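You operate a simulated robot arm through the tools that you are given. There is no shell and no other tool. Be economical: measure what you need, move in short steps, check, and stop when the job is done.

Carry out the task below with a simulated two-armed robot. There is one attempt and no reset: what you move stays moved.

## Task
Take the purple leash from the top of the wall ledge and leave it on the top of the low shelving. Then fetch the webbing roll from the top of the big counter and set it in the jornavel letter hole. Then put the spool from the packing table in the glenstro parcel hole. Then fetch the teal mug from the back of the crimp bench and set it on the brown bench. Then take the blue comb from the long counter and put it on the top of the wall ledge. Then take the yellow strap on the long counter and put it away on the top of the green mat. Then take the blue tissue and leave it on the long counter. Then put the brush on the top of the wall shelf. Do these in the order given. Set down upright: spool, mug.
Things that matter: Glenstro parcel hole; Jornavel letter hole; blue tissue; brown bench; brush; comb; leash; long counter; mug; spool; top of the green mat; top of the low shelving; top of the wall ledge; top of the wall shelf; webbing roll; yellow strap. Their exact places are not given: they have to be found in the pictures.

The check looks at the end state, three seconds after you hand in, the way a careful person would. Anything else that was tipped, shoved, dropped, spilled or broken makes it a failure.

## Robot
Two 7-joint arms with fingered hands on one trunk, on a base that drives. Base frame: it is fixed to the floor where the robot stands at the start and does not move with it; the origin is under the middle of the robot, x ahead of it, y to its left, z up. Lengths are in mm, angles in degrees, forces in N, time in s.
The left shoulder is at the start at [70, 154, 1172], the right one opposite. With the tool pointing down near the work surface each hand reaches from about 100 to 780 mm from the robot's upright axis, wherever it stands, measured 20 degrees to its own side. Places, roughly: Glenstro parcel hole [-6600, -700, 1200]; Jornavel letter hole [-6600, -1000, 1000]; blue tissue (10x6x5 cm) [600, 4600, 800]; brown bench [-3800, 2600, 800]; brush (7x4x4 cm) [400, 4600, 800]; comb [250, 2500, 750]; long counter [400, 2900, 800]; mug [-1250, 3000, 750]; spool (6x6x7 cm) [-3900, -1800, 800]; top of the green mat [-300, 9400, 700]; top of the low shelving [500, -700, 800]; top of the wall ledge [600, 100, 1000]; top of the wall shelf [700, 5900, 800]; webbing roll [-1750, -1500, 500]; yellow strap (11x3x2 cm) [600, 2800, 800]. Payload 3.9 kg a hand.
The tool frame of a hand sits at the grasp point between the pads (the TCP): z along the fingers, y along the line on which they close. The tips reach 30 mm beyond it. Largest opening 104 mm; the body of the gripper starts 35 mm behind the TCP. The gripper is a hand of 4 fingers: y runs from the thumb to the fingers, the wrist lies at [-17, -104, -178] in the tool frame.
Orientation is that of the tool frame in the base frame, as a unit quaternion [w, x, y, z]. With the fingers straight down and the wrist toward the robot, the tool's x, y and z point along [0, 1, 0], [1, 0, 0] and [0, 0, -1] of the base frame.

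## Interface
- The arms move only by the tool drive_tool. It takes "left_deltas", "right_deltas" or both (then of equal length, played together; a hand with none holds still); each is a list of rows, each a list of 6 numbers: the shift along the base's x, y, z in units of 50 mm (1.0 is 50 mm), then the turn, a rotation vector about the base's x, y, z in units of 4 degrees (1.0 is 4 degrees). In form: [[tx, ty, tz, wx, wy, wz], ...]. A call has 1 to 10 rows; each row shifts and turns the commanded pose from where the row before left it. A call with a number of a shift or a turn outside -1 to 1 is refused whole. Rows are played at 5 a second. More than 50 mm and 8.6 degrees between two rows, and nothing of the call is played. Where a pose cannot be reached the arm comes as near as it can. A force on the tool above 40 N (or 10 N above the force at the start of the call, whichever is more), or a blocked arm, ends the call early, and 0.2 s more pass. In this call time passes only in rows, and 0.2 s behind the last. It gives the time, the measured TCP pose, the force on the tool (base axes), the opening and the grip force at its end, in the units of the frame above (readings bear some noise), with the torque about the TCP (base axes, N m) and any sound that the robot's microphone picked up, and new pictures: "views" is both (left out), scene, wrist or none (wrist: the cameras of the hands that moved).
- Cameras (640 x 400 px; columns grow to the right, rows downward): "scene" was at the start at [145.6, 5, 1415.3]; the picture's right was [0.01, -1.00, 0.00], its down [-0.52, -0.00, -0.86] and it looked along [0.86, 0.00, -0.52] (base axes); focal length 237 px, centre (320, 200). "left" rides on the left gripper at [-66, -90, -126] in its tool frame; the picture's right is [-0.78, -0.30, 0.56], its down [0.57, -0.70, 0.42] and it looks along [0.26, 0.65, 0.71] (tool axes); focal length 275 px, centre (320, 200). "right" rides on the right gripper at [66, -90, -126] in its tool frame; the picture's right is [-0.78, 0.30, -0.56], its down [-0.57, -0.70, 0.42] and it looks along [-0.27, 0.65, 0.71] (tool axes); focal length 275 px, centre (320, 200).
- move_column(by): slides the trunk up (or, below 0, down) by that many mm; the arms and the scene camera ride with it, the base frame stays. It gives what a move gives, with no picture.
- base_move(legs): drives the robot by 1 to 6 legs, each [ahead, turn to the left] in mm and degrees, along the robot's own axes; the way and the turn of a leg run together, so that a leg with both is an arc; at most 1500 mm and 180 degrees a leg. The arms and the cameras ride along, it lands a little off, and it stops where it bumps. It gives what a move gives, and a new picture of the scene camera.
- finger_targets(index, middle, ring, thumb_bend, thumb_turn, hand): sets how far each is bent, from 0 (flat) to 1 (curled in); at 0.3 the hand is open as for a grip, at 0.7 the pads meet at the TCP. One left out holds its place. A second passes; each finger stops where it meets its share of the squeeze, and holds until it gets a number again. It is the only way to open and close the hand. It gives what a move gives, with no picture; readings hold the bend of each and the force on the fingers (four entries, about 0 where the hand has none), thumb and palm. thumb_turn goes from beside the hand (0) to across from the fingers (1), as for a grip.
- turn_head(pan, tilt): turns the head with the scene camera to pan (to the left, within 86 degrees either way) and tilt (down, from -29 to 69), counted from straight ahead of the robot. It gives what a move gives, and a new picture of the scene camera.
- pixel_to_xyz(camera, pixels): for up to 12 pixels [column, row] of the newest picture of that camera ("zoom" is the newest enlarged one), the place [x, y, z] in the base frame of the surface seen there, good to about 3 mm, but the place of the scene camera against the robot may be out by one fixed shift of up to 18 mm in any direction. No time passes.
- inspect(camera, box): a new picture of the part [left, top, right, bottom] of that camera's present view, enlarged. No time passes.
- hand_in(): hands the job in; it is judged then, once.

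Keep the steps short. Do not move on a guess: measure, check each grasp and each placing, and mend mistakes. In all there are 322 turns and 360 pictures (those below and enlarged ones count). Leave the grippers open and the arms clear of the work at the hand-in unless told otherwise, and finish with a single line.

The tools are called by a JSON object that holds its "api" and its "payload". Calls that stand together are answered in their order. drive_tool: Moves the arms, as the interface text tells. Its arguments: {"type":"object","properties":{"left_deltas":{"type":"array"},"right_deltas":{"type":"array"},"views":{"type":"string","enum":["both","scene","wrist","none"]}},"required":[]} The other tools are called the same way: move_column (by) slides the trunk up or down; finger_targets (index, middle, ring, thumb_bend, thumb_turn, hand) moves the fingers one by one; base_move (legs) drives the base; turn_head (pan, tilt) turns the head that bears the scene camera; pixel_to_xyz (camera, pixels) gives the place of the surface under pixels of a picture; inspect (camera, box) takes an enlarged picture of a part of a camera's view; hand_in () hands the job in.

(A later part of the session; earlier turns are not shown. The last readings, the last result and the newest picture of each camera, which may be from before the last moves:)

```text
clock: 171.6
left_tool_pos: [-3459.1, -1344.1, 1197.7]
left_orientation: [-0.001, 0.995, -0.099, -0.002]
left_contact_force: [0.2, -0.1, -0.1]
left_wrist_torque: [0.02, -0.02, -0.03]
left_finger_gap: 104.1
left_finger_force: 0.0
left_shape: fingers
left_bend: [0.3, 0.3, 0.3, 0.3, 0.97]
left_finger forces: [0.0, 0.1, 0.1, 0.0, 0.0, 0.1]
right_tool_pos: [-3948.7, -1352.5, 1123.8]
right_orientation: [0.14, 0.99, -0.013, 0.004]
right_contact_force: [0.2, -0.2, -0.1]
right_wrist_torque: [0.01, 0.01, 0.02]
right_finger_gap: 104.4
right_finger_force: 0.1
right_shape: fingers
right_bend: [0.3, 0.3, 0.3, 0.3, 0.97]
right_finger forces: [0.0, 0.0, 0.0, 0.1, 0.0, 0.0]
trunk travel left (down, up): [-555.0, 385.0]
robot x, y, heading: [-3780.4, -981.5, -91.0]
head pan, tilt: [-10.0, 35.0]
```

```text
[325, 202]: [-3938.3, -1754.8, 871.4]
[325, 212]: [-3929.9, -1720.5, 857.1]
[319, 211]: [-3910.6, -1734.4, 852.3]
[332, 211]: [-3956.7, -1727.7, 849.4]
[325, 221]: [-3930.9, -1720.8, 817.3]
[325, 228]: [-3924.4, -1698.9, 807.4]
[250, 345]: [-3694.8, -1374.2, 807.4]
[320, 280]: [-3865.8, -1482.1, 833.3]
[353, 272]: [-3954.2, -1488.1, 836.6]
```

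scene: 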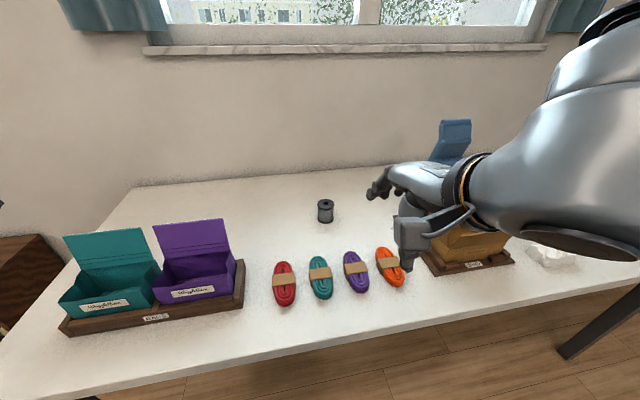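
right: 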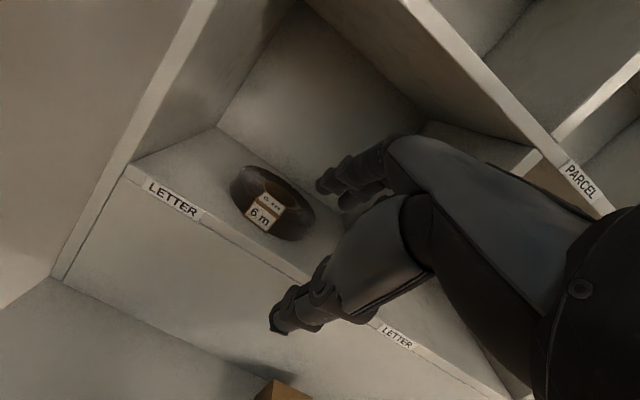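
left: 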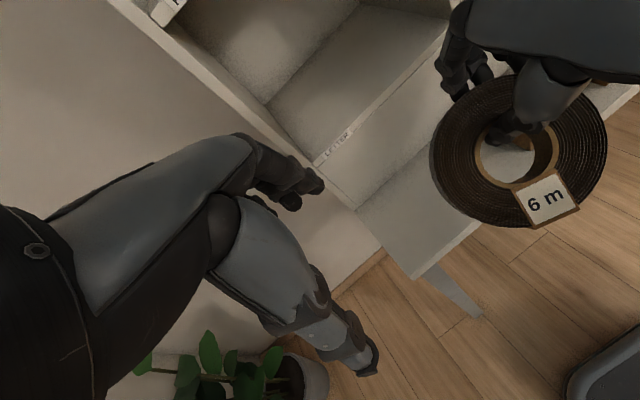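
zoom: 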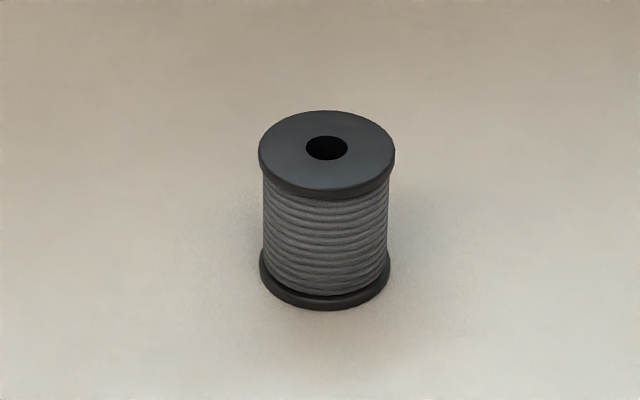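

Spool centre is about (−3934, −1750), table z≈801, top about 866. I move 100 mm nearer, then bring the hand above it.

{"api": "base_move", "payload": {"legs": [[100, 0]]}}

{"api": "drive_tool", "payload": {"right_deltas": [[0.03, -0.85, -0.4, 0, 0, 0], [0.03, -0.85, -0.4, 0, 0, 0], [0.03, -0.85, -0.4, 0, 0, 0], [0.03, -0.85, -0.4, 0, 0, 0], [0.03, -0.85, -0.4, 0, 0, 0], [0.03, -0.85, -0.4, 0, 0, 0]], "views": "both"}}

```text
clock: 172.7
left_tool_pos: [-3460.6, -1444.5, 1199.1]
left_orientation: [-0.001, 0.995, -0.1, -0.002]
left_contact_force: [0.5, -1.4, 0.5]
left_wrist_torque: [0.0, -0.02, -0.01]
left_finger_gap: 104.3
left_finger_force: 0.1
left_shape: fingers
left_bend: [0.3, 0.3, 0.3, 0.3, 0.97]
left_finger forces: [0.1, 0.1, 0.0, 0.0, 0.1, 0.1]
right_tool_pos: [-3951.7, -1453.5, 1122.2]
right_orientation: [0.14, 0.99, -0.014, 0.004]
right_contact_force: [0.7, 0.0, -0.3]
right_wrist_torque: [0.0, 0.02, 0.0]
right_finger_gap: 104.3
right_finger_force: 0.0
right_shape: fingers
right_bend: [0.3, 0.3, 0.3, 0.3, 0.97]
right_finger forces: [0.0, 0.0, 0.0, 0.0, 0.0, 0.0]
trunk travel left (down, up): [-555.0, 385.0]
robot x, y, heading: [-3782.2, -1083.8, -91.2]
head pan, tilt: [-10.0, 35.0]
```

scene: 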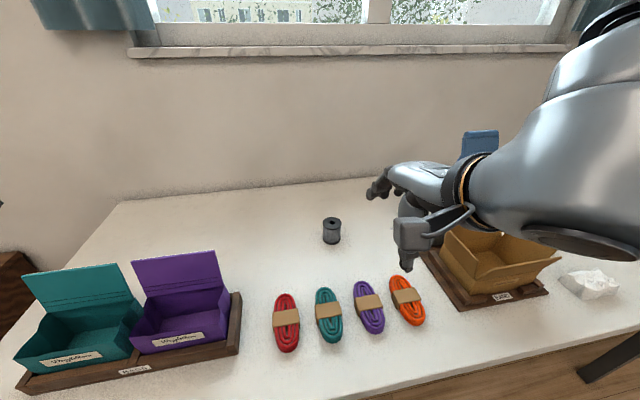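

```text
clock: 174.1
left_tool_pos: [-3461.9, -1445.6, 1198.0]
left_orientation: [-0.001, 0.995, -0.099, -0.001]
left_contact_force: [-0.2, -0.1, -0.2]
left_wrist_torque: [0.0, 0.03, 0.01]
left_finger_gap: 104.4
left_finger_force: 0.1
left_shape: fingers
left_bend: [0.3, 0.3, 0.3, 0.3, 0.97]
left_finger forces: [0.1, 0.1, 0.0, 0.0, 0.0, 0.0]
right_tool_pos: [-3942.3, -1709.5, 1002.4]
right_orientation: [0.14, 0.99, -0.013, 0.003]
right_contact_force: [-0.6, 0.0, 0.9]
right_wrist_torque: [0.01, -0.03, -0.02]
right_finger_gap: 104.4
right_finger_force: 0.0
right_shape: fingers
right_bend: [0.3, 0.3, 0.3, 0.3, 0.97]
right_finger forces: [0.0, 0.0, 0.0, 0.0, 0.0, 0.0]
trunk travel left (down, up): [-555.0, 385.0]
robot x, y, heading: [-3783.3, -1087.2, -91.2]
head pan, tilt: [-10.0, 35.0]
```

scene: 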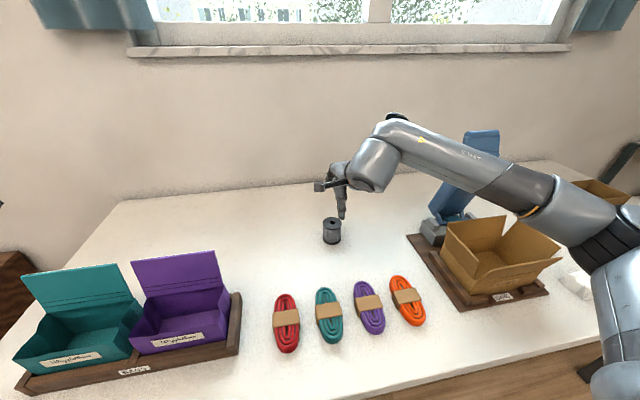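
right: 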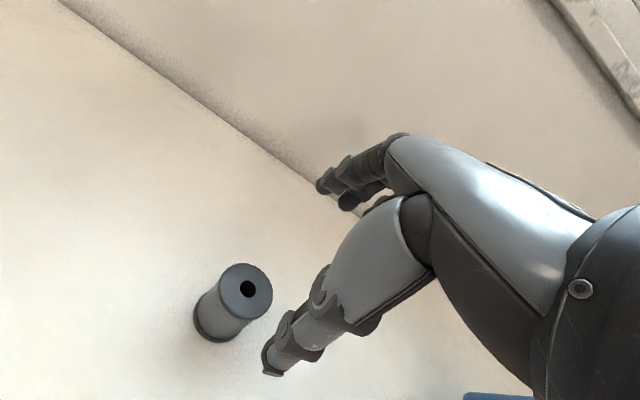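

{"api": "pixel_to_xyz", "payload": {"camera": "scene", "pixels": [[470, 165], [520, 190], [480, 137], [465, 200], [490, 215], [600, 240]]}}

{"api": "pixel_to_xyz", "payload": {"camera": "right", "pixels": [[247, 267], [224, 285], [270, 297], [245, 312], [258, 290], [236, 300], [220, 350]]}}

```text
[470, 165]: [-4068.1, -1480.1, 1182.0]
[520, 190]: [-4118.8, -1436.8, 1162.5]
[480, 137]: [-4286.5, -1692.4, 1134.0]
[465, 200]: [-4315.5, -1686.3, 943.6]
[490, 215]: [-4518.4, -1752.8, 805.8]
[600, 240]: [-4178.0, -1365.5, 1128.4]
```

```text
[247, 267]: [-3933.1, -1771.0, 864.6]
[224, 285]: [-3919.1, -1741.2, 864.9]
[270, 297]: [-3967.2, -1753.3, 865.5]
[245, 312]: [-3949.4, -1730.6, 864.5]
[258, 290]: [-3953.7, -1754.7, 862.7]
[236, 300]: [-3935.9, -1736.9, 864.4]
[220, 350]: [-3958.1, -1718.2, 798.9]
```

Spool centre is (−3943, −1751). I align the hand over it and lower to z≈848.

{"api": "drive_tool", "payload": {"right_deltas": [[-0.02, -0.82, 0, 0, 0, 0], [0, 0, -0.8, 0, 0, 0], [0, 0, -0.8, 0, 0, 0], [0, 0, -0.8, 0, 0, 0], [0, 0, -0.4, 0, 0, 0]], "views": "wrist"}}

```text
clock: 175.3
left_tool_pos: [-3462.2, -1444.2, 1199.5]
left_orientation: [0.0, 0.995, -0.099, -0.001]
left_contact_force: [0.5, 0.5, 0.0]
left_wrist_torque: [-0.01, -0.01, 0.0]
left_finger_gap: 104.5
left_finger_force: 0.1
left_shape: fingers
left_bend: [0.3, 0.3, 0.3, 0.3, 0.97]
left_finger forces: [0.1, 0.0, 0.0, 0.1, 0.0, 0.0]
right_tool_pos: [-3945.8, -1751.6, 864.7]
right_orientation: [0.139, 0.99, -0.014, 0.005]
right_contact_force: [1.2, 0.1, 0.3]
right_wrist_torque: [0.01, 0.02, 0.03]
right_finger_gap: 104.6
right_finger_force: 0.1
right_shape: fingers
right_bend: [0.3, 0.3, 0.3, 0.3, 0.97]
right_finger forces: [0.1, 0.0, 0.0, 0.0, 0.0, 0.1]
trunk travel left (down, up): [-555.0, 385.0]
robot x, y, heading: [-3783.1, -1091.6, -91.0]
head pan, tilt: [-10.0, 35.0]
```

right: 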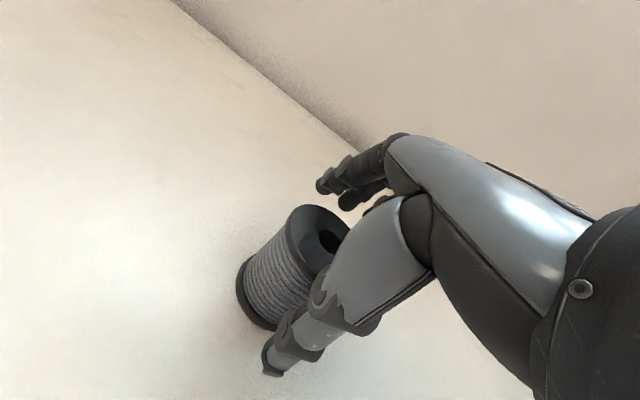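

The fingers straddle the spool. I lower another 17 mm and close.

{"api": "drive_tool", "payload": {"right_deltas": [[0.05, 0, -0.36, 0, 0, 0]], "views": "none"}}

{"api": "finger_targets", "payload": {"hand": "right", "index": 0.7, "middle": 0.7, "ring": 0.7, "thumb_bend": 0.7}}

{"api": "drive_tool", "payload": {"right_deltas": [[0, 0, 0.4, 0, 0, 0], [0, 0, 0.8, 0, 0, 0]], "views": "both"}}

```text
clock: 175.7
left_tool_pos: [-3460.3, -1444.8, 1199.2]
left_orientation: [-0.001, 0.995, -0.099, -0.001]
left_contact_force: [-0.4, -0.3, 0.3]
left_wrist_torque: [0.01, 0.01, -0.02]
left_finger_gap: 104.4
left_finger_force: 0.0
left_shape: fingers
left_bend: [0.3, 0.3, 0.3, 0.3, 0.97]
left_finger forces: [0.1, 0.0, 0.0, 0.0, 0.0, 0.0]
right_tool_pos: [-3943.5, -1751.8, 846.7]
right_orientation: [0.14, 0.99, -0.014, 0.004]
right_contact_force: [0.1, 0.2, 0.3]
right_wrist_torque: [0.02, 0.01, -0.01]
right_finger_gap: 104.8
right_finger_force: 0.1
right_shape: fingers
right_bend: [0.3, 0.3, 0.3, 0.3, 0.97]
right_finger forces: [0.0, 0.1, 0.0, 0.0, 0.0, 0.1]
trunk travel left (down, up): [-555.0, 385.0]
robot x, y, heading: [-3781.1, -1086.6, -90.9]
head pan, tilt: [-10.0, 35.0]
```

```text
clock: 176.7
left_tool_pos: [-3461.2, -1443.4, 1200.0]
left_orientation: [-0.001, 0.995, -0.099, -0.002]
left_contact_force: [0.5, 0.1, -0.3]
left_wrist_torque: [-0.03, -0.03, 0.01]
left_finger_gap: 104.4
left_finger_force: 0.0
left_shape: fingers
left_bend: [0.3, 0.3, 0.3, 0.3, 0.97]
left_finger forces: [0.1, 0.0, 0.0, 0.1, 0.1, 0.0]
right_tool_pos: [-3942.6, -1751.2, 847.6]
right_orientation: [0.141, 0.99, -0.014, 0.004]
right_contact_force: [-0.3, -3.0, 9.0]
right_wrist_torque: [0.18, 0.01, 0.01]
right_finger_gap: 54.0
right_finger_force: 20.0
right_shape: fingers
right_bend: [0.58, 0.62, 0.7, 0.45, 0.96]
right_finger forces: [15.0, 8.0, 0.2, 0.0, 17.3, 0.0]
trunk travel left (down, up): [-555.0, 385.0]
robot x, y, heading: [-3782.8, -1086.0, -91.0]
head pan, tilt: [-10.0, 35.0]
```

```text
clock: 177.3
left_tool_pos: [-3462.5, -1442.6, 1197.9]
left_orientation: [-0.001, 0.995, -0.1, -0.001]
left_contact_force: [0.0, 0.2, 0.6]
left_wrist_torque: [-0.03, 0.01, -0.01]
left_finger_gap: 104.7
left_finger_force: 0.0
left_shape: fingers
left_bend: [0.3, 0.3, 0.3, 0.3, 0.97]
left_finger forces: [0.0, 0.1, 0.0, 0.0, 0.0, 0.1]
right_tool_pos: [-3940.9, -1748.7, 905.2]
right_orientation: [0.14, 0.99, -0.014, 0.003]
right_contact_force: [0.3, 0.1, -0.3]
right_wrist_torque: [-0.02, 0.05, 0.0]
right_finger_gap: 53.3
right_finger_force: 19.0
right_shape: fingers
right_bend: [0.59, 0.63, 0.7, 0.45, 0.96]
right_finger forces: [12.2, 7.6, 0.1, 0.0, 18.0, 0.0]
trunk travel left (down, up): [-555.0, 385.0]
robot x, y, heading: [-3785.8, -1086.1, -91.1]
head pan, tilt: [-10.0, 35.0]
```

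scene: 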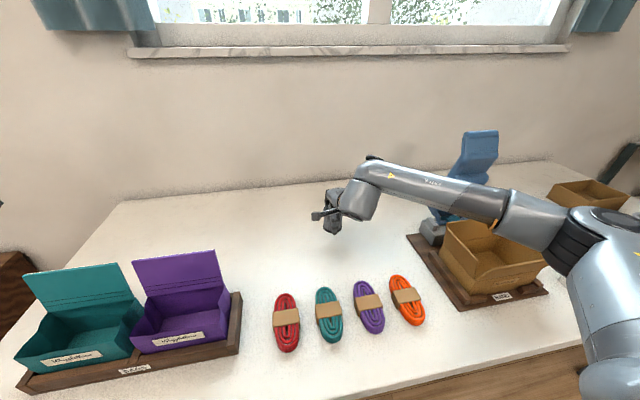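
right: 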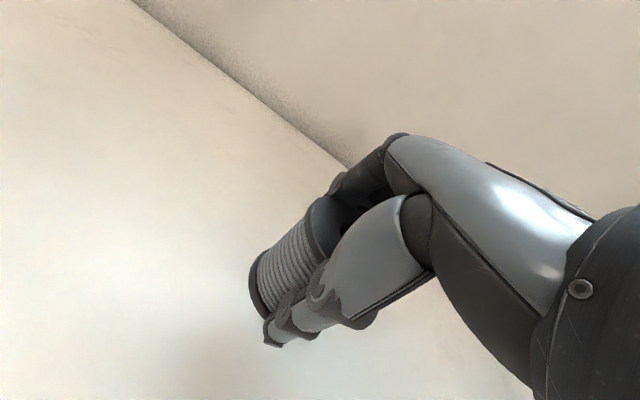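

The spool is held. I lift it high and draw it back.

{"api": "drive_tool", "payload": {"right_deltas": [[0, 0, 0.9, 0, 0, 0], [0, 0.3, 0.9, 0, 0, 0], [0, 0.7, 0.6, 0, 0, 0], [0, 0.7, 0.6, 0, 0, 0], [0, 0.7, 0.6, 0, 0, 0], [0, 0.7, 0.6, 0, 0, 0], [0, 0.8, 0.3, 0, 0, 0], [0, 0.8, 0.3, 0, 0, 0], [0, 0.8, 0, 0, 0, 0]], "views": "both"}}

```text
clock: 179.3
left_tool_pos: [-3461.5, -1442.1, 1198.5]
left_orientation: [0.0, 0.995, -0.099, -0.001]
left_contact_force: [0.3, 0.3, 0.0]
left_wrist_torque: [-0.01, 0.02, 0.04]
left_finger_gap: 104.3
left_finger_force: 0.1
left_shape: fingers
left_bend: [0.3, 0.3, 0.3, 0.3, 0.97]
left_finger forces: [0.1, 0.0, 0.0, 0.1, 0.1, 0.1]
right_tool_pos: [-3940.5, -1473.7, 1146.4]
right_orientation: [0.141, 0.99, -0.013, 0.004]
right_contact_force: [-0.1, 1.2, -0.3]
right_wrist_torque: [-0.02, 0.02, -0.01]
right_finger_gap: 53.3
right_finger_force: 18.8
right_shape: fingers
right_bend: [0.59, 0.63, 0.7, 0.45, 0.96]
right_finger forces: [11.8, 7.5, 0.2, 0.1, 18.0, 0.1]
trunk travel left (down, up): [-555.0, 385.0]
robot x, y, heading: [-3782.6, -1086.2, -91.2]
head pan, tilt: [-10.0, 35.0]
```

scene: 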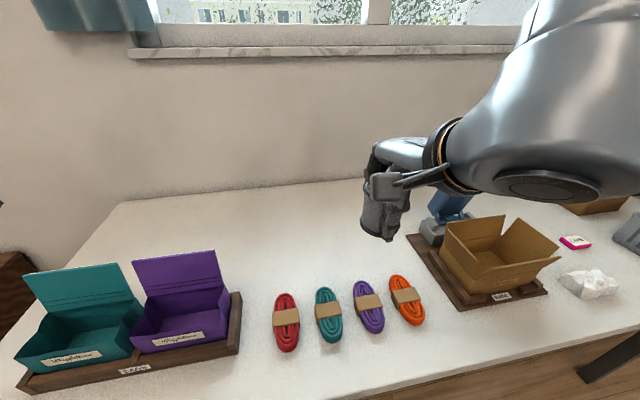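
right: 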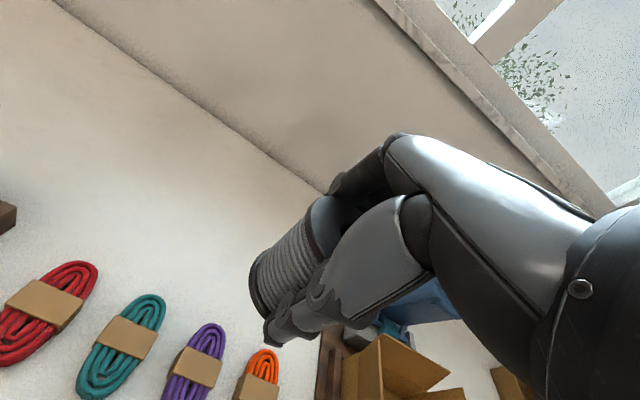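

I back off, turn to face −x, drive to the hutch, and look at the target.

{"api": "base_move", "payload": {"legs": [[-225, 0], [0, -88.8], [1400, 0], [680, 0]]}}

{"api": "move_column", "payload": {"by": 240}}

{"api": "turn_head", "payload": {"pan": 0, "tilt": 20}}

```text
clock: 194.7
left_tool_pos: [-6209.0, -1249.2, 1198.4]
left_orientation: [0.001, -0.648, 0.761, 0.0]
left_contact_force: [0.6, -0.7, 0.5]
left_wrist_torque: [0.01, 0.01, 0.0]
left_finger_gap: 104.5
left_finger_force: 0.1
left_shape: fingers
left_bend: [0.3, 0.3, 0.3, 0.3, 0.97]
left_finger forces: [0.0, 0.0, 0.0, 0.1, 0.0, 0.0]
right_tool_pos: [-6260.5, -772.7, 1145.7]
right_orientation: [0.103, 0.704, -0.696, -0.094]
right_contact_force: [0.2, 0.4, -1.4]
right_wrist_torque: [0.0, 0.02, 0.0]
right_finger_gap: 53.0
right_finger_force: 18.0
right_shape: fingers
right_bend: [0.59, 0.63, 0.7, 0.45, 0.96]
right_finger forces: [11.5, 7.3, 0.1, 0.1, 17.2, 0.1]
trunk travel left (down, up): [-555.0, 385.0]
robot x, y, heading: [-5862.4, -916.6, -178.7]
head pan, tilt: [-10.0, 35.0]
```

scene: 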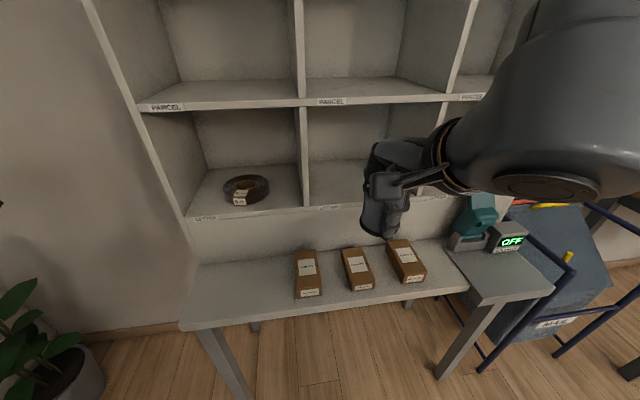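

```text
clock: 197.2
left_tool_pos: [-6209.4, -1249.3, 1439.7]
left_orientation: [0.001, -0.649, 0.76, 0.0]
left_contact_force: [-0.6, -0.7, 0.1]
left_wrist_torque: [0.02, 0.02, -0.02]
left_finger_gap: 104.4
left_finger_force: 0.0
left_shape: fingers
left_bend: [0.3, 0.3, 0.3, 0.3, 0.97]
left_finger forces: [0.0, 0.1, 0.0, 0.0, 0.1, 0.0]
right_tool_pos: [-6260.3, -772.6, 1386.6]
right_orientation: [0.104, 0.705, -0.696, -0.094]
right_contact_force: [0.4, 0.6, -0.2]
right_wrist_torque: [-0.02, 0.05, -0.01]
right_finger_gap: 52.9
right_finger_force: 18.2
right_shape: fingers
right_bend: [0.59, 0.63, 0.7, 0.45, 0.96]
right_finger forces: [11.3, 7.3, 0.0, 0.1, 17.1, 0.1]
trunk travel left (down, up): [-795.0, 145.0]
robot x, y, heading: [-5864.9, -913.7, -178.7]
head pan, tilt: [-10.0, 35.0]
```

```text
clock: 198.0
left_tool_pos: [-6208.8, -1248.9, 1439.2]
left_orientation: [0.001, -0.649, 0.761, 0.0]
left_contact_force: [0.0, 0.7, 0.2]
left_wrist_torque: [-0.01, 0.0, 0.04]
left_finger_gap: 104.5
left_finger_force: 0.1
left_shape: fingers
left_bend: [0.3, 0.3, 0.3, 0.3, 0.97]
left_finger forces: [0.1, 0.0, 0.1, 0.0, 0.0, 0.1]
right_tool_pos: [-6260.9, -772.3, 1386.2]
right_orientation: [0.104, 0.705, -0.696, -0.094]
right_contact_force: [0.2, 0.5, -1.0]
right_wrist_torque: [0.02, -0.02, -0.01]
right_finger_gap: 53.0
right_finger_force: 18.5
right_shape: fingers
right_bend: [0.59, 0.63, 0.7, 0.45, 0.96]
right_finger forces: [11.2, 7.3, 0.1, 0.0, 17.2, 0.0]
trunk travel left (down, up): [-795.0, 145.0]
robot x, y, heading: [-5868.0, -914.5, -178.7]
head pan, tilt: [0.0, 20.0]
```

scene: 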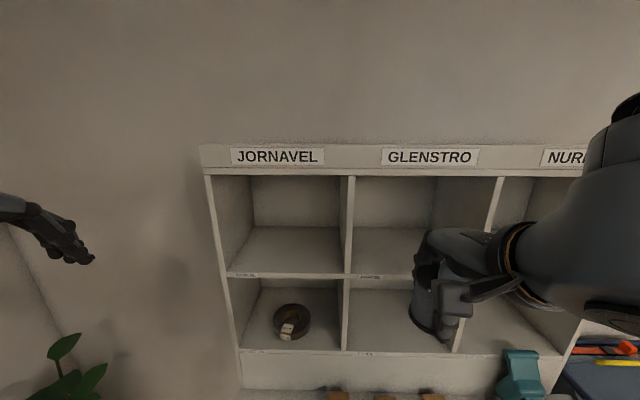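

I lower the hand to about 1296 and shift to the Glenstro column centre while still in front, then check by wrist camera.

{"api": "drive_tool", "payload": {"right_deltas": [[0, 0.4, -0.6, 0, 0, 0], [0, 0.4, -0.6, 0, 0, 0], [0, 0.4, -0.6, 0, 0, 0]], "views": "both"}}

{"api": "pixel_to_xyz", "payload": {"camera": "scene", "pixels": [[380, 250], [400, 278], [348, 230], [495, 210], [360, 245], [375, 280]]}}

```text
clock: 198.8
left_tool_pos: [-6212.3, -1251.0, 1435.9]
left_orientation: [0.003, -0.649, 0.761, -0.001]
left_contact_force: [0.2, -0.3, -1.4]
left_wrist_torque: [0.05, -0.04, -0.03]
left_finger_gap: 104.2
left_finger_force: 0.1
left_shape: fingers
left_bend: [0.3, 0.3, 0.3, 0.3, 0.97]
left_finger forces: [0.0, 0.0, 0.1, 0.0, 0.0, 0.0]
right_tool_pos: [-6284.8, -717.9, 1305.2]
right_orientation: [0.101, 0.704, -0.697, -0.093]
right_contact_force: [-0.1, 0.8, 0.1]
right_wrist_torque: [0.0, -0.01, 0.01]
right_finger_gap: 52.7
right_finger_force: 17.0
right_shape: fingers
right_bend: [0.59, 0.63, 0.7, 0.45, 0.96]
right_finger forces: [11.1, 7.2, 0.0, 0.0, 17.0, 0.1]
right hand out of reach, approached as far as the arm can: row 2, 3
trunk travel left (down, up): [-795.0, 145.0]
robot x, y, heading: [-5868.8, -916.1, -178.7]
head pan, tilt: [0.0, 20.0]
```

scene: 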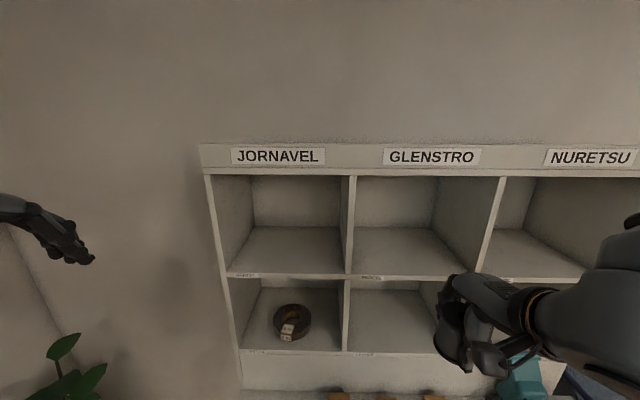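
right: 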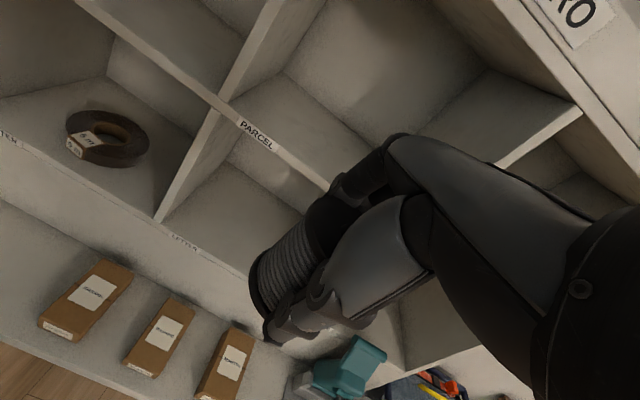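

```text
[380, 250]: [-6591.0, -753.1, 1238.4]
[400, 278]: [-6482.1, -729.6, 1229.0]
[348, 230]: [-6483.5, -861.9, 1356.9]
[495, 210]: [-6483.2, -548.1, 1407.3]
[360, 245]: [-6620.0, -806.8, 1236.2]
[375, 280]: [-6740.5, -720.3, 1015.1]
```

{"api": "pixel_to_xyz", "payload": {"camera": "right", "pixels": [[310, 100], [280, 150], [345, 160], [220, 120], [255, 135], [520, 150], [280, 250], [270, 300], [305, 220]]}}

{"api": "base_move", "payload": {"legs": [[110, 0]]}}

```text
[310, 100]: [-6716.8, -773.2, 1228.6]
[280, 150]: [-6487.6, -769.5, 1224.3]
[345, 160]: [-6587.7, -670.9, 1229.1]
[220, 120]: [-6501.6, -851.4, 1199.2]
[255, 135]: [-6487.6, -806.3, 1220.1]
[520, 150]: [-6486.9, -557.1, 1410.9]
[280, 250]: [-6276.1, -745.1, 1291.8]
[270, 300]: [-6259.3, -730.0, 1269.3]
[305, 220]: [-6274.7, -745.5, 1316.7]
```

```text
clock: 200.0
left_tool_pos: [-6317.2, -1252.6, 1440.0]
left_orientation: [0.001, -0.65, 0.76, 0.002]
left_contact_force: [0.8, 0.6, 0.6]
left_wrist_torque: [-0.01, 0.07, -0.03]
left_finger_gap: 104.5
left_finger_force: 0.1
left_shape: fingers
left_bend: [0.3, 0.3, 0.3, 0.3, 0.97]
left_finger forces: [0.0, 0.1, 0.0, 0.1, 0.0, 0.0]
right_tool_pos: [-6390.3, -719.5, 1306.7]
right_orientation: [0.105, 0.705, -0.695, -0.094]
right_contact_force: [-0.1, 0.5, -1.1]
right_wrist_torque: [-0.01, 0.03, 0.02]
right_finger_gap: 53.0
right_finger_force: 17.7
right_shape: fingers
right_bend: [0.59, 0.63, 0.7, 0.45, 0.96]
right_finger forces: [11.1, 7.3, 0.0, 0.1, 17.0, 0.1]
trunk travel left (down, up): [-795.0, 145.0]
robot x, y, heading: [-5979.7, -916.7, -179.1]
head pan, tilt: [0.0, 20.0]
```

scene: 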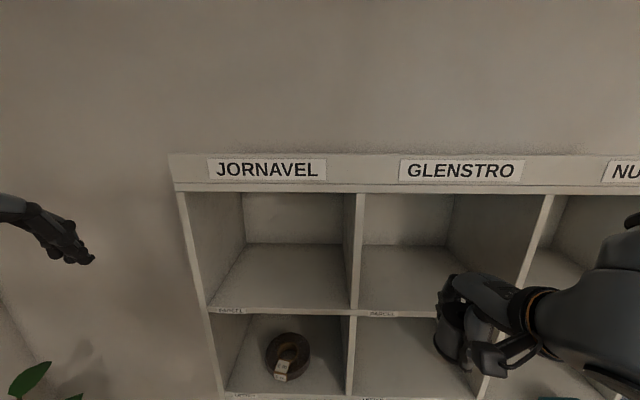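

Floor is z 1229 and the spool bottom is about 1260. I slide it in 175 mm.

{"api": "drive_tool", "payload": {"right_deltas": [[-0.7, 0, 0, 0, 0, 0], [-0.7, 0, 0, 0, 0, 0], [-0.7, 0, 0, 0, 0, 0], [-0.7, 0, 0, 0, 0, 0], [-0.7, 0, 0, 0, 0, 0]], "views": "both"}}

{"api": "pixel_to_xyz", "payload": {"camera": "right", "pixels": [[280, 250], [270, 300], [305, 220], [255, 285], [260, 310], [240, 320]]}}

```text
clock: 201.2
left_tool_pos: [-6322.7, -1252.7, 1439.0]
left_orientation: [0.002, -0.649, 0.761, -0.001]
left_contact_force: [0.5, 0.4, 0.8]
left_wrist_torque: [0.0, -0.01, 0.0]
left_finger_gap: 104.3
left_finger_force: 0.0
left_shape: fingers
left_bend: [0.3, 0.3, 0.3, 0.3, 0.97]
left_finger forces: [0.0, 0.0, 0.1, 0.1, 0.1, 0.1]
right_tool_pos: [-6570.9, -720.5, 1302.0]
right_orientation: [0.102, 0.705, -0.695, -0.093]
right_contact_force: [-0.3, -0.2, -0.9]
right_wrist_torque: [-0.03, -0.01, 0.0]
right_finger_gap: 52.7
right_finger_force: 17.6
right_shape: fingers
right_bend: [0.59, 0.63, 0.7, 0.45, 0.96]
right_finger forces: [11.0, 7.3, 0.0, 0.0, 17.1, 0.0]
trunk travel left (down, up): [-795.0, 145.0]
robot x, y, heading: [-5978.6, -917.6, -178.5]
head pan, tilt: [0.0, 20.0]
```

scene: 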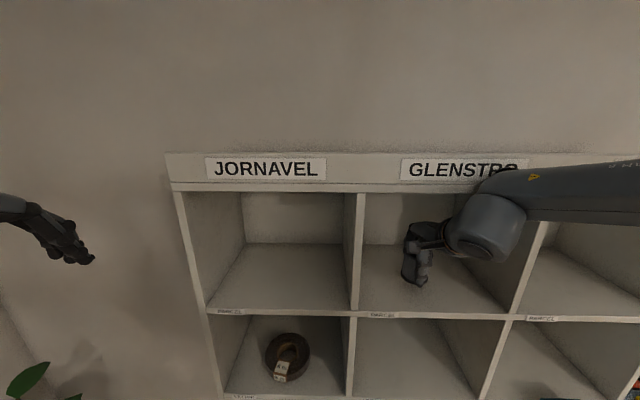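
right: 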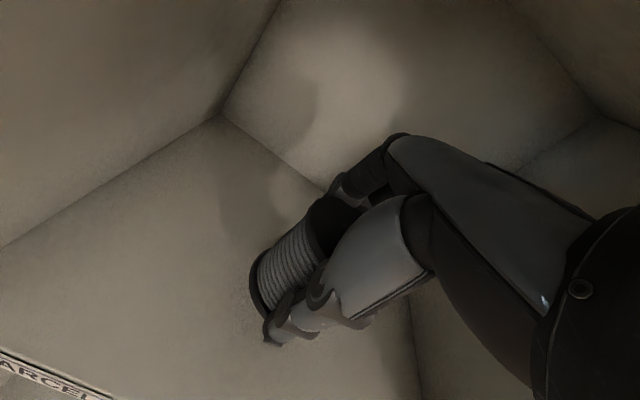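

```text
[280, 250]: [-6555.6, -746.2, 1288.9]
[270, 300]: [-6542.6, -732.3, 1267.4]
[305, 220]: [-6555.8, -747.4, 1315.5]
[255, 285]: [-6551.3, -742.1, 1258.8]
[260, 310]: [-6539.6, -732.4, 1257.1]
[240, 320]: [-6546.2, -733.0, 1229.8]
```

Spool bottom is about 1254. I lower it in small steps to contact.

{"api": "drive_tool", "payload": {"right_deltas": [[0, 0, -0.3, 0, 0, 0], [0, 0, -0.08, 0, 0, 0], [0, 0, -0.06, 0, 0, 0]], "views": "none"}}

```text
clock: 202.0
left_tool_pos: [-6321.7, -1252.7, 1438.3]
left_orientation: [0.001, -0.65, 0.76, -0.001]
left_contact_force: [-0.4, 0.3, -0.4]
left_wrist_torque: [0.02, 0.01, 0.0]
left_finger_gap: 104.2
left_finger_force: 0.0
left_shape: fingers
left_bend: [0.3, 0.3, 0.3, 0.3, 0.97]
left_finger forces: [0.0, 0.0, 0.1, 0.0, 0.0, 0.1]
right_tool_pos: [-6569.5, -720.3, 1281.7]
right_orientation: [0.104, 0.704, -0.696, -0.094]
right_contact_force: [0.6, 0.8, -0.7]
right_wrist_torque: [-0.04, 0.01, -0.03]
right_finger_gap: 52.6
right_finger_force: 18.3
right_shape: fingers
right_bend: [0.59, 0.63, 0.7, 0.45, 0.96]
right_finger forces: [10.8, 7.3, 0.1, 0.0, 17.1, 0.0]
trunk travel left (down, up): [-795.0, 145.0]
robot x, y, heading: [-5978.3, -915.4, -178.6]
head pan, tilt: [0.0, 20.0]
```

{"api": "drive_tool", "payload": {"right_deltas": [[0, 0, -0.06, 0, 0, 0], [0, 0, -0.06, 0, 0, 0]], "views": "none"}}

```text
clock: 202.6
left_tool_pos: [-6321.4, -1253.4, 1440.3]
left_orientation: [0.001, -0.649, 0.761, 0.0]
left_contact_force: [-0.8, -0.6, -0.5]
left_wrist_torque: [0.01, -0.02, 0.0]
left_finger_gap: 104.5
left_finger_force: 0.1
left_shape: fingers
left_bend: [0.3, 0.3, 0.3, 0.3, 0.97]
left_finger forces: [0.0, 0.0, 0.1, 0.0, 0.0, 0.1]
right_tool_pos: [-6569.4, -720.8, 1278.1]
right_orientation: [0.105, 0.705, -0.695, -0.094]
right_contact_force: [-1.3, -0.1, 3.6]
right_wrist_torque: [0.06, -0.13, 0.02]
right_finger_gap: 52.6
right_finger_force: 18.9
right_shape: fingers
right_bend: [0.59, 0.63, 0.7, 0.45, 0.96]
right_finger forces: [11.9, 7.6, 0.2, 0.1, 17.0, 0.0]
trunk travel left (down, up): [-795.0, 145.0]
robot x, y, heading: [-5975.1, -915.1, -178.7]
head pan, tilt: [0.0, 20.0]
```

Touching (3.6 N). One small press more, then release.

{"api": "drive_tool", "payload": {"right_deltas": [[0, 0, -0.05, 0, 0, 0]], "views": "none"}}

{"api": "finger_targets", "payload": {"hand": "right", "index": 0.3, "middle": 0.3, "ring": 0.3, "thumb_bend": 0.3}}

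{"api": "drive_tool", "payload": {"right_deltas": [[0, 0, 0.02, 0, 0, 0]], "views": "both"}}

```text
clock: 203.0
left_tool_pos: [-6318.8, -1254.0, 1439.5]
left_orientation: [0.001, -0.649, 0.761, 0.001]
left_contact_force: [0.0, 0.2, -0.6]
left_wrist_torque: [0.0, -0.02, 0.03]
left_finger_gap: 104.3
left_finger_force: 0.2
left_shape: fingers
left_bend: [0.3, 0.3, 0.3, 0.3, 0.97]
left_finger forces: [0.1, 0.0, 0.1, 0.0, 0.1, 0.0]
right_tool_pos: [-6571.6, -721.3, 1277.5]
right_orientation: [0.104, 0.704, -0.696, -0.097]
right_contact_force: [-2.2, 1.6, 15.3]
right_wrist_torque: [0.04, -0.39, 0.02]
right_finger_gap: 52.9
right_finger_force: 20.8
right_shape: fingers
right_bend: [0.59, 0.63, 0.7, 0.45, 0.96]
right_finger forces: [14.9, 8.3, 0.1, 0.0, 17.7, 0.1]
trunk travel left (down, up): [-795.0, 145.0]
robot x, y, heading: [-5973.7, -918.3, -178.7]
head pan, tilt: [0.0, 20.0]
```

```text
clock: 204.0
left_tool_pos: [-6322.9, -1253.3, 1438.3]
left_orientation: [0.0, -0.649, 0.761, 0.0]
left_contact_force: [0.2, 0.6, -0.5]
left_wrist_torque: [0.02, -0.04, -0.01]
left_finger_gap: 104.4
left_finger_force: 0.0
left_shape: fingers
left_bend: [0.3, 0.3, 0.3, 0.3, 0.97]
left_finger forces: [0.0, 0.0, 0.0, 0.1, 0.0, 0.0]
right_tool_pos: [-6570.4, -720.2, 1273.9]
right_orientation: [0.102, 0.705, -0.695, -0.094]
right_contact_force: [-0.2, 0.2, 0.5]
right_wrist_torque: [-0.04, 0.02, -0.03]
right_finger_gap: 103.8
right_finger_force: 0.1
right_shape: fingers
right_bend: [0.3, 0.3, 0.3, 0.31, 0.97]
right_finger forces: [0.1, 0.0, 0.0, 0.1, 0.5, 0.0]
trunk travel left (down, up): [-795.0, 145.0]
robot x, y, heading: [-5976.3, -914.9, -178.8]
head pan, tilt: [0.0, 20.0]
```

```text
clock: 204.4
left_tool_pos: [-6321.4, -1252.1, 1439.1]
left_orientation: [0.001, -0.649, 0.76, 0.001]
left_contact_force: [0.2, -0.1, -0.5]
left_wrist_torque: [-0.03, -0.02, -0.02]
left_finger_gap: 104.4
left_finger_force: 0.0
left_shape: fingers
left_bend: [0.3, 0.3, 0.3, 0.3, 0.97]
left_finger forces: [0.1, 0.0, 0.0, 0.0, 0.1, 0.1]
right_tool_pos: [-6571.6, -719.8, 1275.2]
right_orientation: [0.102, 0.705, -0.695, -0.095]
right_contact_force: [1.1, -2.1, 0.8]
right_wrist_torque: [-0.02, 0.01, 0.01]
right_finger_gap: 103.9
right_finger_force: 0.0
right_shape: fingers
right_bend: [0.3, 0.3, 0.3, 0.3, 0.97]
right_finger forces: [0.1, 0.1, 0.1, 0.1, 0.0, 0.0]
trunk travel left (down, up): [-795.0, 145.0]
robot x, y, heading: [-5979.7, -917.9, -178.5]
head pan, tilt: [0.0, 20.0]
```

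scene: 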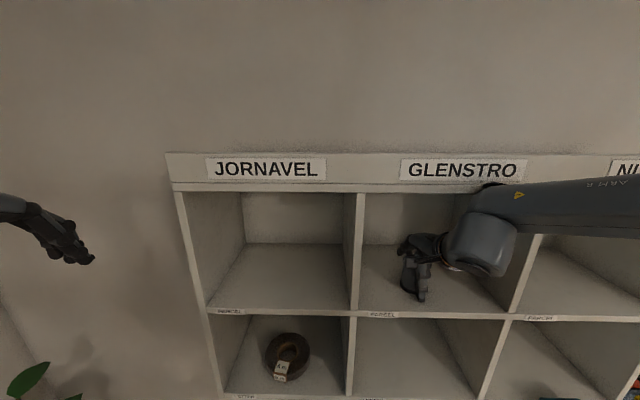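
right: 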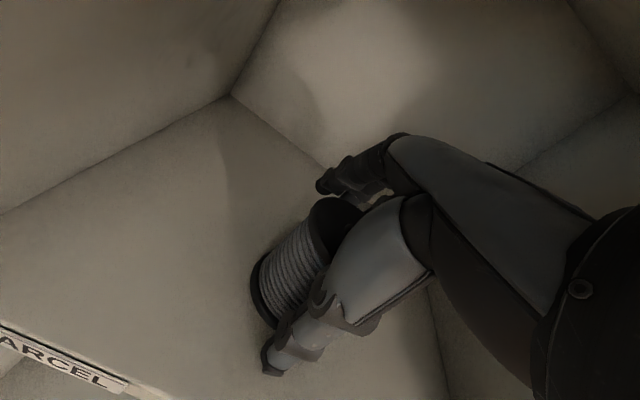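

The spool stands upright and free. There is too little headroom to lift clear over it, so I slide the open hand sideways (+y) off the spool and watch for contact.

{"api": "drive_tool", "payload": {"right_deltas": [[0, 0.3, 0.1, 0, 0, 0], [0, 0.3, 0.1, 0, 0, 0]], "views": "wrist"}}

```text
clock: 205.0
left_tool_pos: [-6320.9, -1251.1, 1440.6]
left_orientation: [0.0, -0.648, 0.762, -0.001]
left_contact_force: [-0.7, 0.7, 0.6]
left_wrist_torque: [0.01, 0.01, -0.01]
left_finger_gap: 104.3
left_finger_force: 0.1
left_shape: fingers
left_bend: [0.3, 0.3, 0.3, 0.3, 0.97]
left_finger forces: [0.1, 0.0, 0.0, 0.0, 0.1, 0.0]
right_tool_pos: [-6569.7, -688.1, 1286.1]
right_orientation: [0.104, 0.705, -0.695, -0.094]
right_contact_force: [0.0, 0.1, -0.2]
right_wrist_torque: [0.0, 0.0, 0.05]
right_finger_gap: 104.1
right_finger_force: 0.1
right_shape: fingers
right_bend: [0.3, 0.3, 0.3, 0.3, 0.97]
right_finger forces: [0.0, 0.0, 0.0, 0.0, 0.1, 0.0]
trunk travel left (down, up): [-795.0, 145.0]
robot x, y, heading: [-5976.2, -915.6, -178.7]
head pan, tilt: [0.0, 20.0]
```

right: 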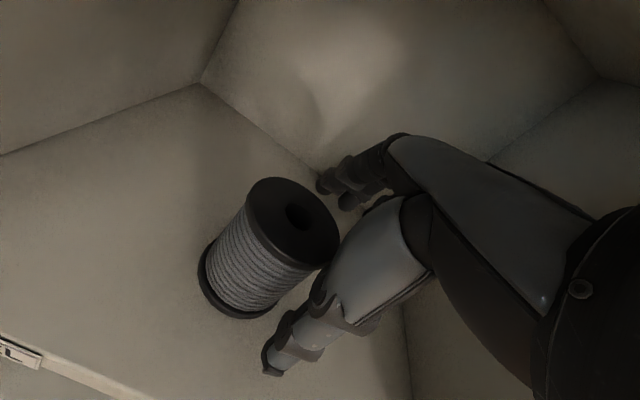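

No contact. I measure the spool and continue.

{"api": "pixel_to_xyz", "payload": {"camera": "right", "pixels": [[298, 216], [250, 200], [335, 240], [285, 182], [235, 312], [322, 180], [348, 200]]}}

{"api": "drive_tool", "payload": {"right_deltas": [[0, 0.3, 0.1, 0, 0, 0], [0, 0.3, 0, 0, 0, 0], [0, 0.3, 0, 0, 0, 0]], "views": "both"}}

```text
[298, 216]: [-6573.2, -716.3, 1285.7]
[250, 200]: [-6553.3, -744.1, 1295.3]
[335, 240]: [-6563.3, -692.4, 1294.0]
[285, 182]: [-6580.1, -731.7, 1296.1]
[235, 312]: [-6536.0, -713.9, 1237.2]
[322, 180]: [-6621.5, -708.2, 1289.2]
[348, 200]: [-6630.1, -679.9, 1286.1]
```

```text
clock: 205.8
left_tool_pos: [-6322.0, -1252.3, 1439.7]
left_orientation: [0.002, -0.65, 0.76, -0.001]
left_contact_force: [-0.4, 0.6, 0.4]
left_wrist_torque: [0.02, -0.03, -0.02]
left_finger_gap: 104.4
left_finger_force: 0.1
left_shape: fingers
left_bend: [0.3, 0.3, 0.3, 0.3, 0.97]
left_finger forces: [0.0, 0.0, 0.0, 0.0, 0.0, 0.0]
right_tool_pos: [-6571.5, -644.1, 1289.3]
right_orientation: [0.103, 0.705, -0.695, -0.094]
right_contact_force: [-0.4, 0.3, 0.1]
right_wrist_torque: [-0.01, 0.02, 0.0]
right_finger_gap: 104.0
right_finger_force: 0.1
right_shape: fingers
right_bend: [0.3, 0.3, 0.3, 0.3, 0.97]
right_finger forces: [0.1, 0.0, 0.0, 0.0, 0.1, 0.0]
trunk travel left (down, up): [-795.0, 145.0]
robot x, y, heading: [-5979.7, -916.0, -178.6]
head pan, tilt: [0.0, 20.0]
```

scene: 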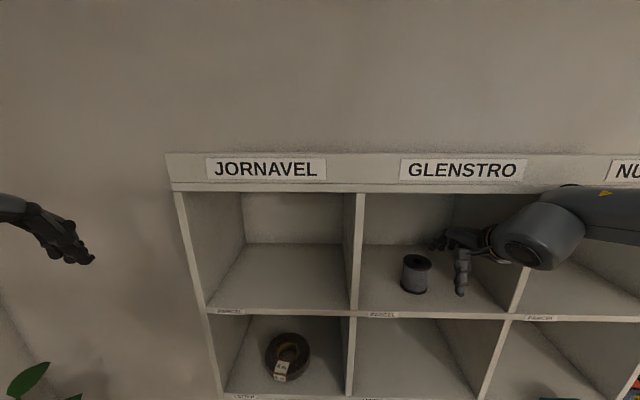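
right: 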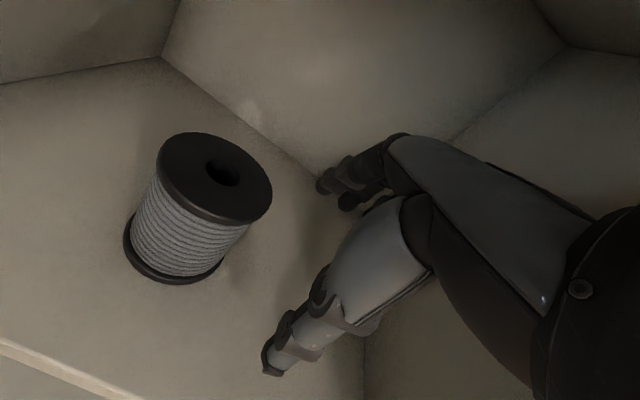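

The spool stands upright in the Glenstro parcel hole and the fingers are clear by about 24 mm. I pull the hand straight back and back off.

{"api": "drive_tool", "payload": {"right_deltas": [[0.8, 0, 0, 0, 0, 0], [0.8, 0, 0, 0, 0, 0], [0.8, 0, 0, 0, 0, 0], [0.8, 0, 0.1, 0, 0, 0], [0.5, 0, 0.1, 0, 0, 0]], "views": "none"}}

{"api": "base_move", "payload": {"legs": [[-500, 0]]}}

{"api": "inspect", "payload": {"camera": "scene", "box": [200, 120, 520, 320]}}

```text
clock: 207.0
left_tool_pos: [-6320.0, -1249.3, 1440.0]
left_orientation: [0.001, -0.65, 0.76, -0.001]
left_contact_force: [0.4, -0.2, 0.7]
left_wrist_torque: [-0.04, -0.01, 0.02]
left_finger_gap: 104.6
left_finger_force: 0.1
left_shape: fingers
left_bend: [0.3, 0.3, 0.3, 0.3, 0.97]
left_finger forces: [0.0, 0.0, 0.0, 0.1, 0.0, 0.0]
right_tool_pos: [-6387.2, -639.7, 1302.9]
right_orientation: [0.103, 0.705, -0.695, -0.092]
right_contact_force: [0.4, -0.1, 0.6]
right_wrist_torque: [-0.07, 0.0, 0.04]
right_finger_gap: 104.7
right_finger_force: 0.0
right_shape: fingers
right_bend: [0.3, 0.3, 0.3, 0.3, 0.97]
right_finger forces: [0.0, 0.1, 0.1, 0.0, 0.0, 0.0]
right hand out of reach, approached as far as the arm can: row 5
trunk travel left (down, up): [-795.0, 145.0]
robot x, y, heading: [-5975.5, -917.2, -178.5]
head pan, tilt: [0.0, 20.0]
```

```text
clock: 210.0
left_tool_pos: [-5808.8, -1241.2, 1438.6]
left_orientation: [0.002, -0.65, 0.76, -0.001]
left_contact_force: [-0.9, 0.3, -0.1]
left_wrist_torque: [0.01, 0.01, 0.0]
left_finger_gap: 104.2
left_finger_force: 0.1
left_shape: fingers
left_bend: [0.3, 0.3, 0.3, 0.3, 0.97]
left_finger forces: [0.0, 0.0, 0.0, 0.1, 0.0, 0.0]
right_tool_pos: [-5876.0, -631.7, 1302.1]
right_orientation: [0.102, 0.705, -0.696, -0.093]
right_contact_force: [-0.4, -0.6, -0.4]
right_wrist_torque: [-0.02, -0.02, -0.02]
right_finger_gap: 104.5
right_finger_force: 0.1
right_shape: fingers
right_bend: [0.3, 0.3, 0.3, 0.3, 0.97]
right_finger forces: [0.1, 0.1, 0.0, 0.0, 0.0, 0.0]
trunk travel left (down, up): [-795.0, 145.0]
robot x, y, heading: [-5461.3, -907.2, -178.9]
head pan, tilt: [0.0, 20.0]
```

scene: 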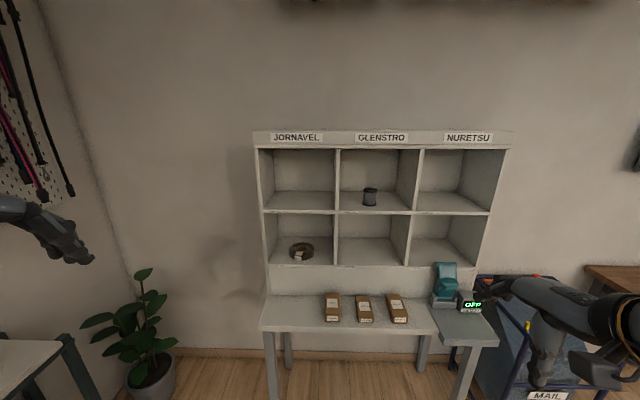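

```text
2.00 times, centred on (360, 220) of scene
```

zoom: 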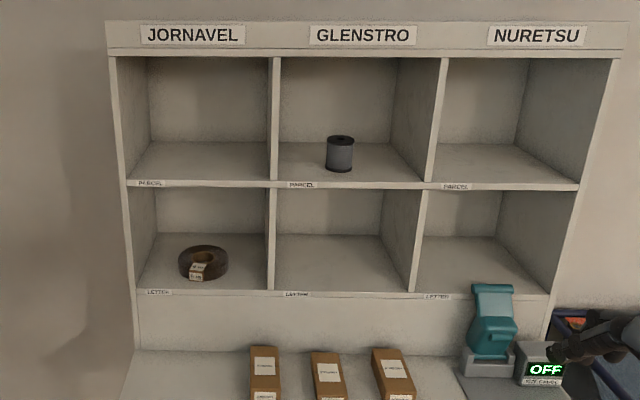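

Both are in place. Next is the mug. I turn to face the room (+y) and look around.

{"api": "base_move", "payload": {"legs": [[0, -91]]}}

{"api": "turn_head", "payload": {"pan": -45, "tilt": 15}}

```text
clock: 214.2
left_tool_pos: [-5800.4, -561.0, 1438.3]
left_orientation: [0.001, 0.078, 0.997, 0.0]
left_contact_force: [1.5, 0.1, -0.3]
left_wrist_torque: [-0.01, -0.02, -0.03]
left_finger_gap: 104.4
left_finger_force: 0.1
left_shape: fingers
left_bend: [0.3, 0.3, 0.3, 0.3, 0.97]
left_finger forces: [0.0, 0.0, 0.0, 0.0, 0.0, 0.0]
right_tool_pos: [-5188.5, -493.9, 1303.7]
right_orientation: [-0.007, -0.007, 0.99, 0.138]
right_contact_force: [0.0, 0.8, -0.2]
right_wrist_torque: [-0.03, -0.01, 0.03]
right_finger_gap: 104.6
right_finger_force: 0.1
right_shape: fingers
right_bend: [0.3, 0.3, 0.3, 0.3, 0.97]
right_finger forces: [0.1, 0.0, 0.0, 0.0, 0.1, 0.0]
trunk travel left (down, up): [-795.0, 145.0]
robot x, y, heading: [-5465.7, -905.7, 91.4]
head pan, tilt: [0.0, 20.0]
```

scene: 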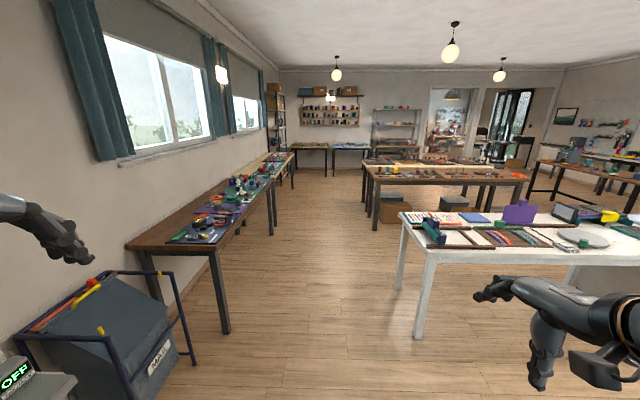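

```text
clock: 215.3
left_tool_pos: [-5799.4, -560.4, 1439.6]
left_orientation: [0.0, 0.079, 0.997, -0.001]
left_contact_force: [-0.5, -0.7, -0.6]
left_wrist_torque: [0.02, -0.01, -0.01]
left_finger_gap: 104.5
left_finger_force: 0.1
left_shape: fingers
left_bend: [0.3, 0.3, 0.3, 0.3, 0.97]
left_finger forces: [0.1, 0.0, 0.1, 0.1, 0.0, 0.0]
right_tool_pos: [-5189.7, -493.9, 1302.4]
right_orientation: [-0.007, -0.008, 0.99, 0.138]
right_contact_force: [0.2, -0.3, -0.1]
right_wrist_torque: [0.0, -0.02, -0.01]
right_finger_gap: 104.7
right_finger_force: 0.1
right_shape: fingers
right_bend: [0.3, 0.3, 0.3, 0.3, 0.97]
right_finger forces: [0.1, 0.0, 0.1, 0.0, 0.1, 0.1]
trunk travel left (down, up): [-795.0, 145.0]
robot x, y, heading: [-5461.4, -905.7, 91.4]
head pan, tilt: [-45.0, 15.0]
```

scene: 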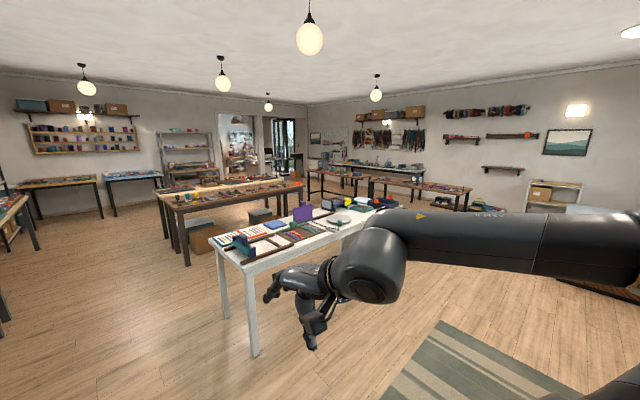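

{"api": "pixel_to_xyz", "payload": {"camera": "scene", "pixels": [[170, 205], [300, 185], [180, 195], [190, 265], [285, 208], [375, 182], [465, 192], [312, 172], [420, 172], [212, 258], [250, 350], [430, 205]]}}

{"api": "inspect", "payload": {"camera": "scene", "box": [140, 110, 480, 260]}}

```text
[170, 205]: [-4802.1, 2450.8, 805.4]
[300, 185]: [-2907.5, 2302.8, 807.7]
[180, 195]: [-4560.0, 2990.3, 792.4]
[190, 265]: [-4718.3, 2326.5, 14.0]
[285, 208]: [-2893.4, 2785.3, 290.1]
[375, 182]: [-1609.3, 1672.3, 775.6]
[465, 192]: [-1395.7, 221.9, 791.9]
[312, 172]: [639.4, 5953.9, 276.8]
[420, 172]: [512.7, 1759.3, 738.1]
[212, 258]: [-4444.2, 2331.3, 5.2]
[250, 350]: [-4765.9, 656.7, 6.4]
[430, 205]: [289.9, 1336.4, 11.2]
```

```text
1.88 times, centred on (310, 185) of scene
```

zoom: 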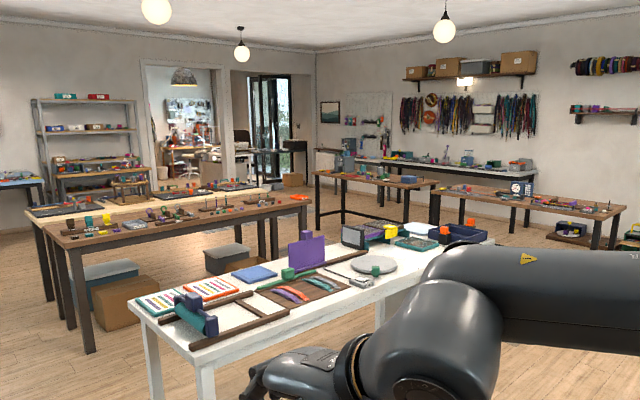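

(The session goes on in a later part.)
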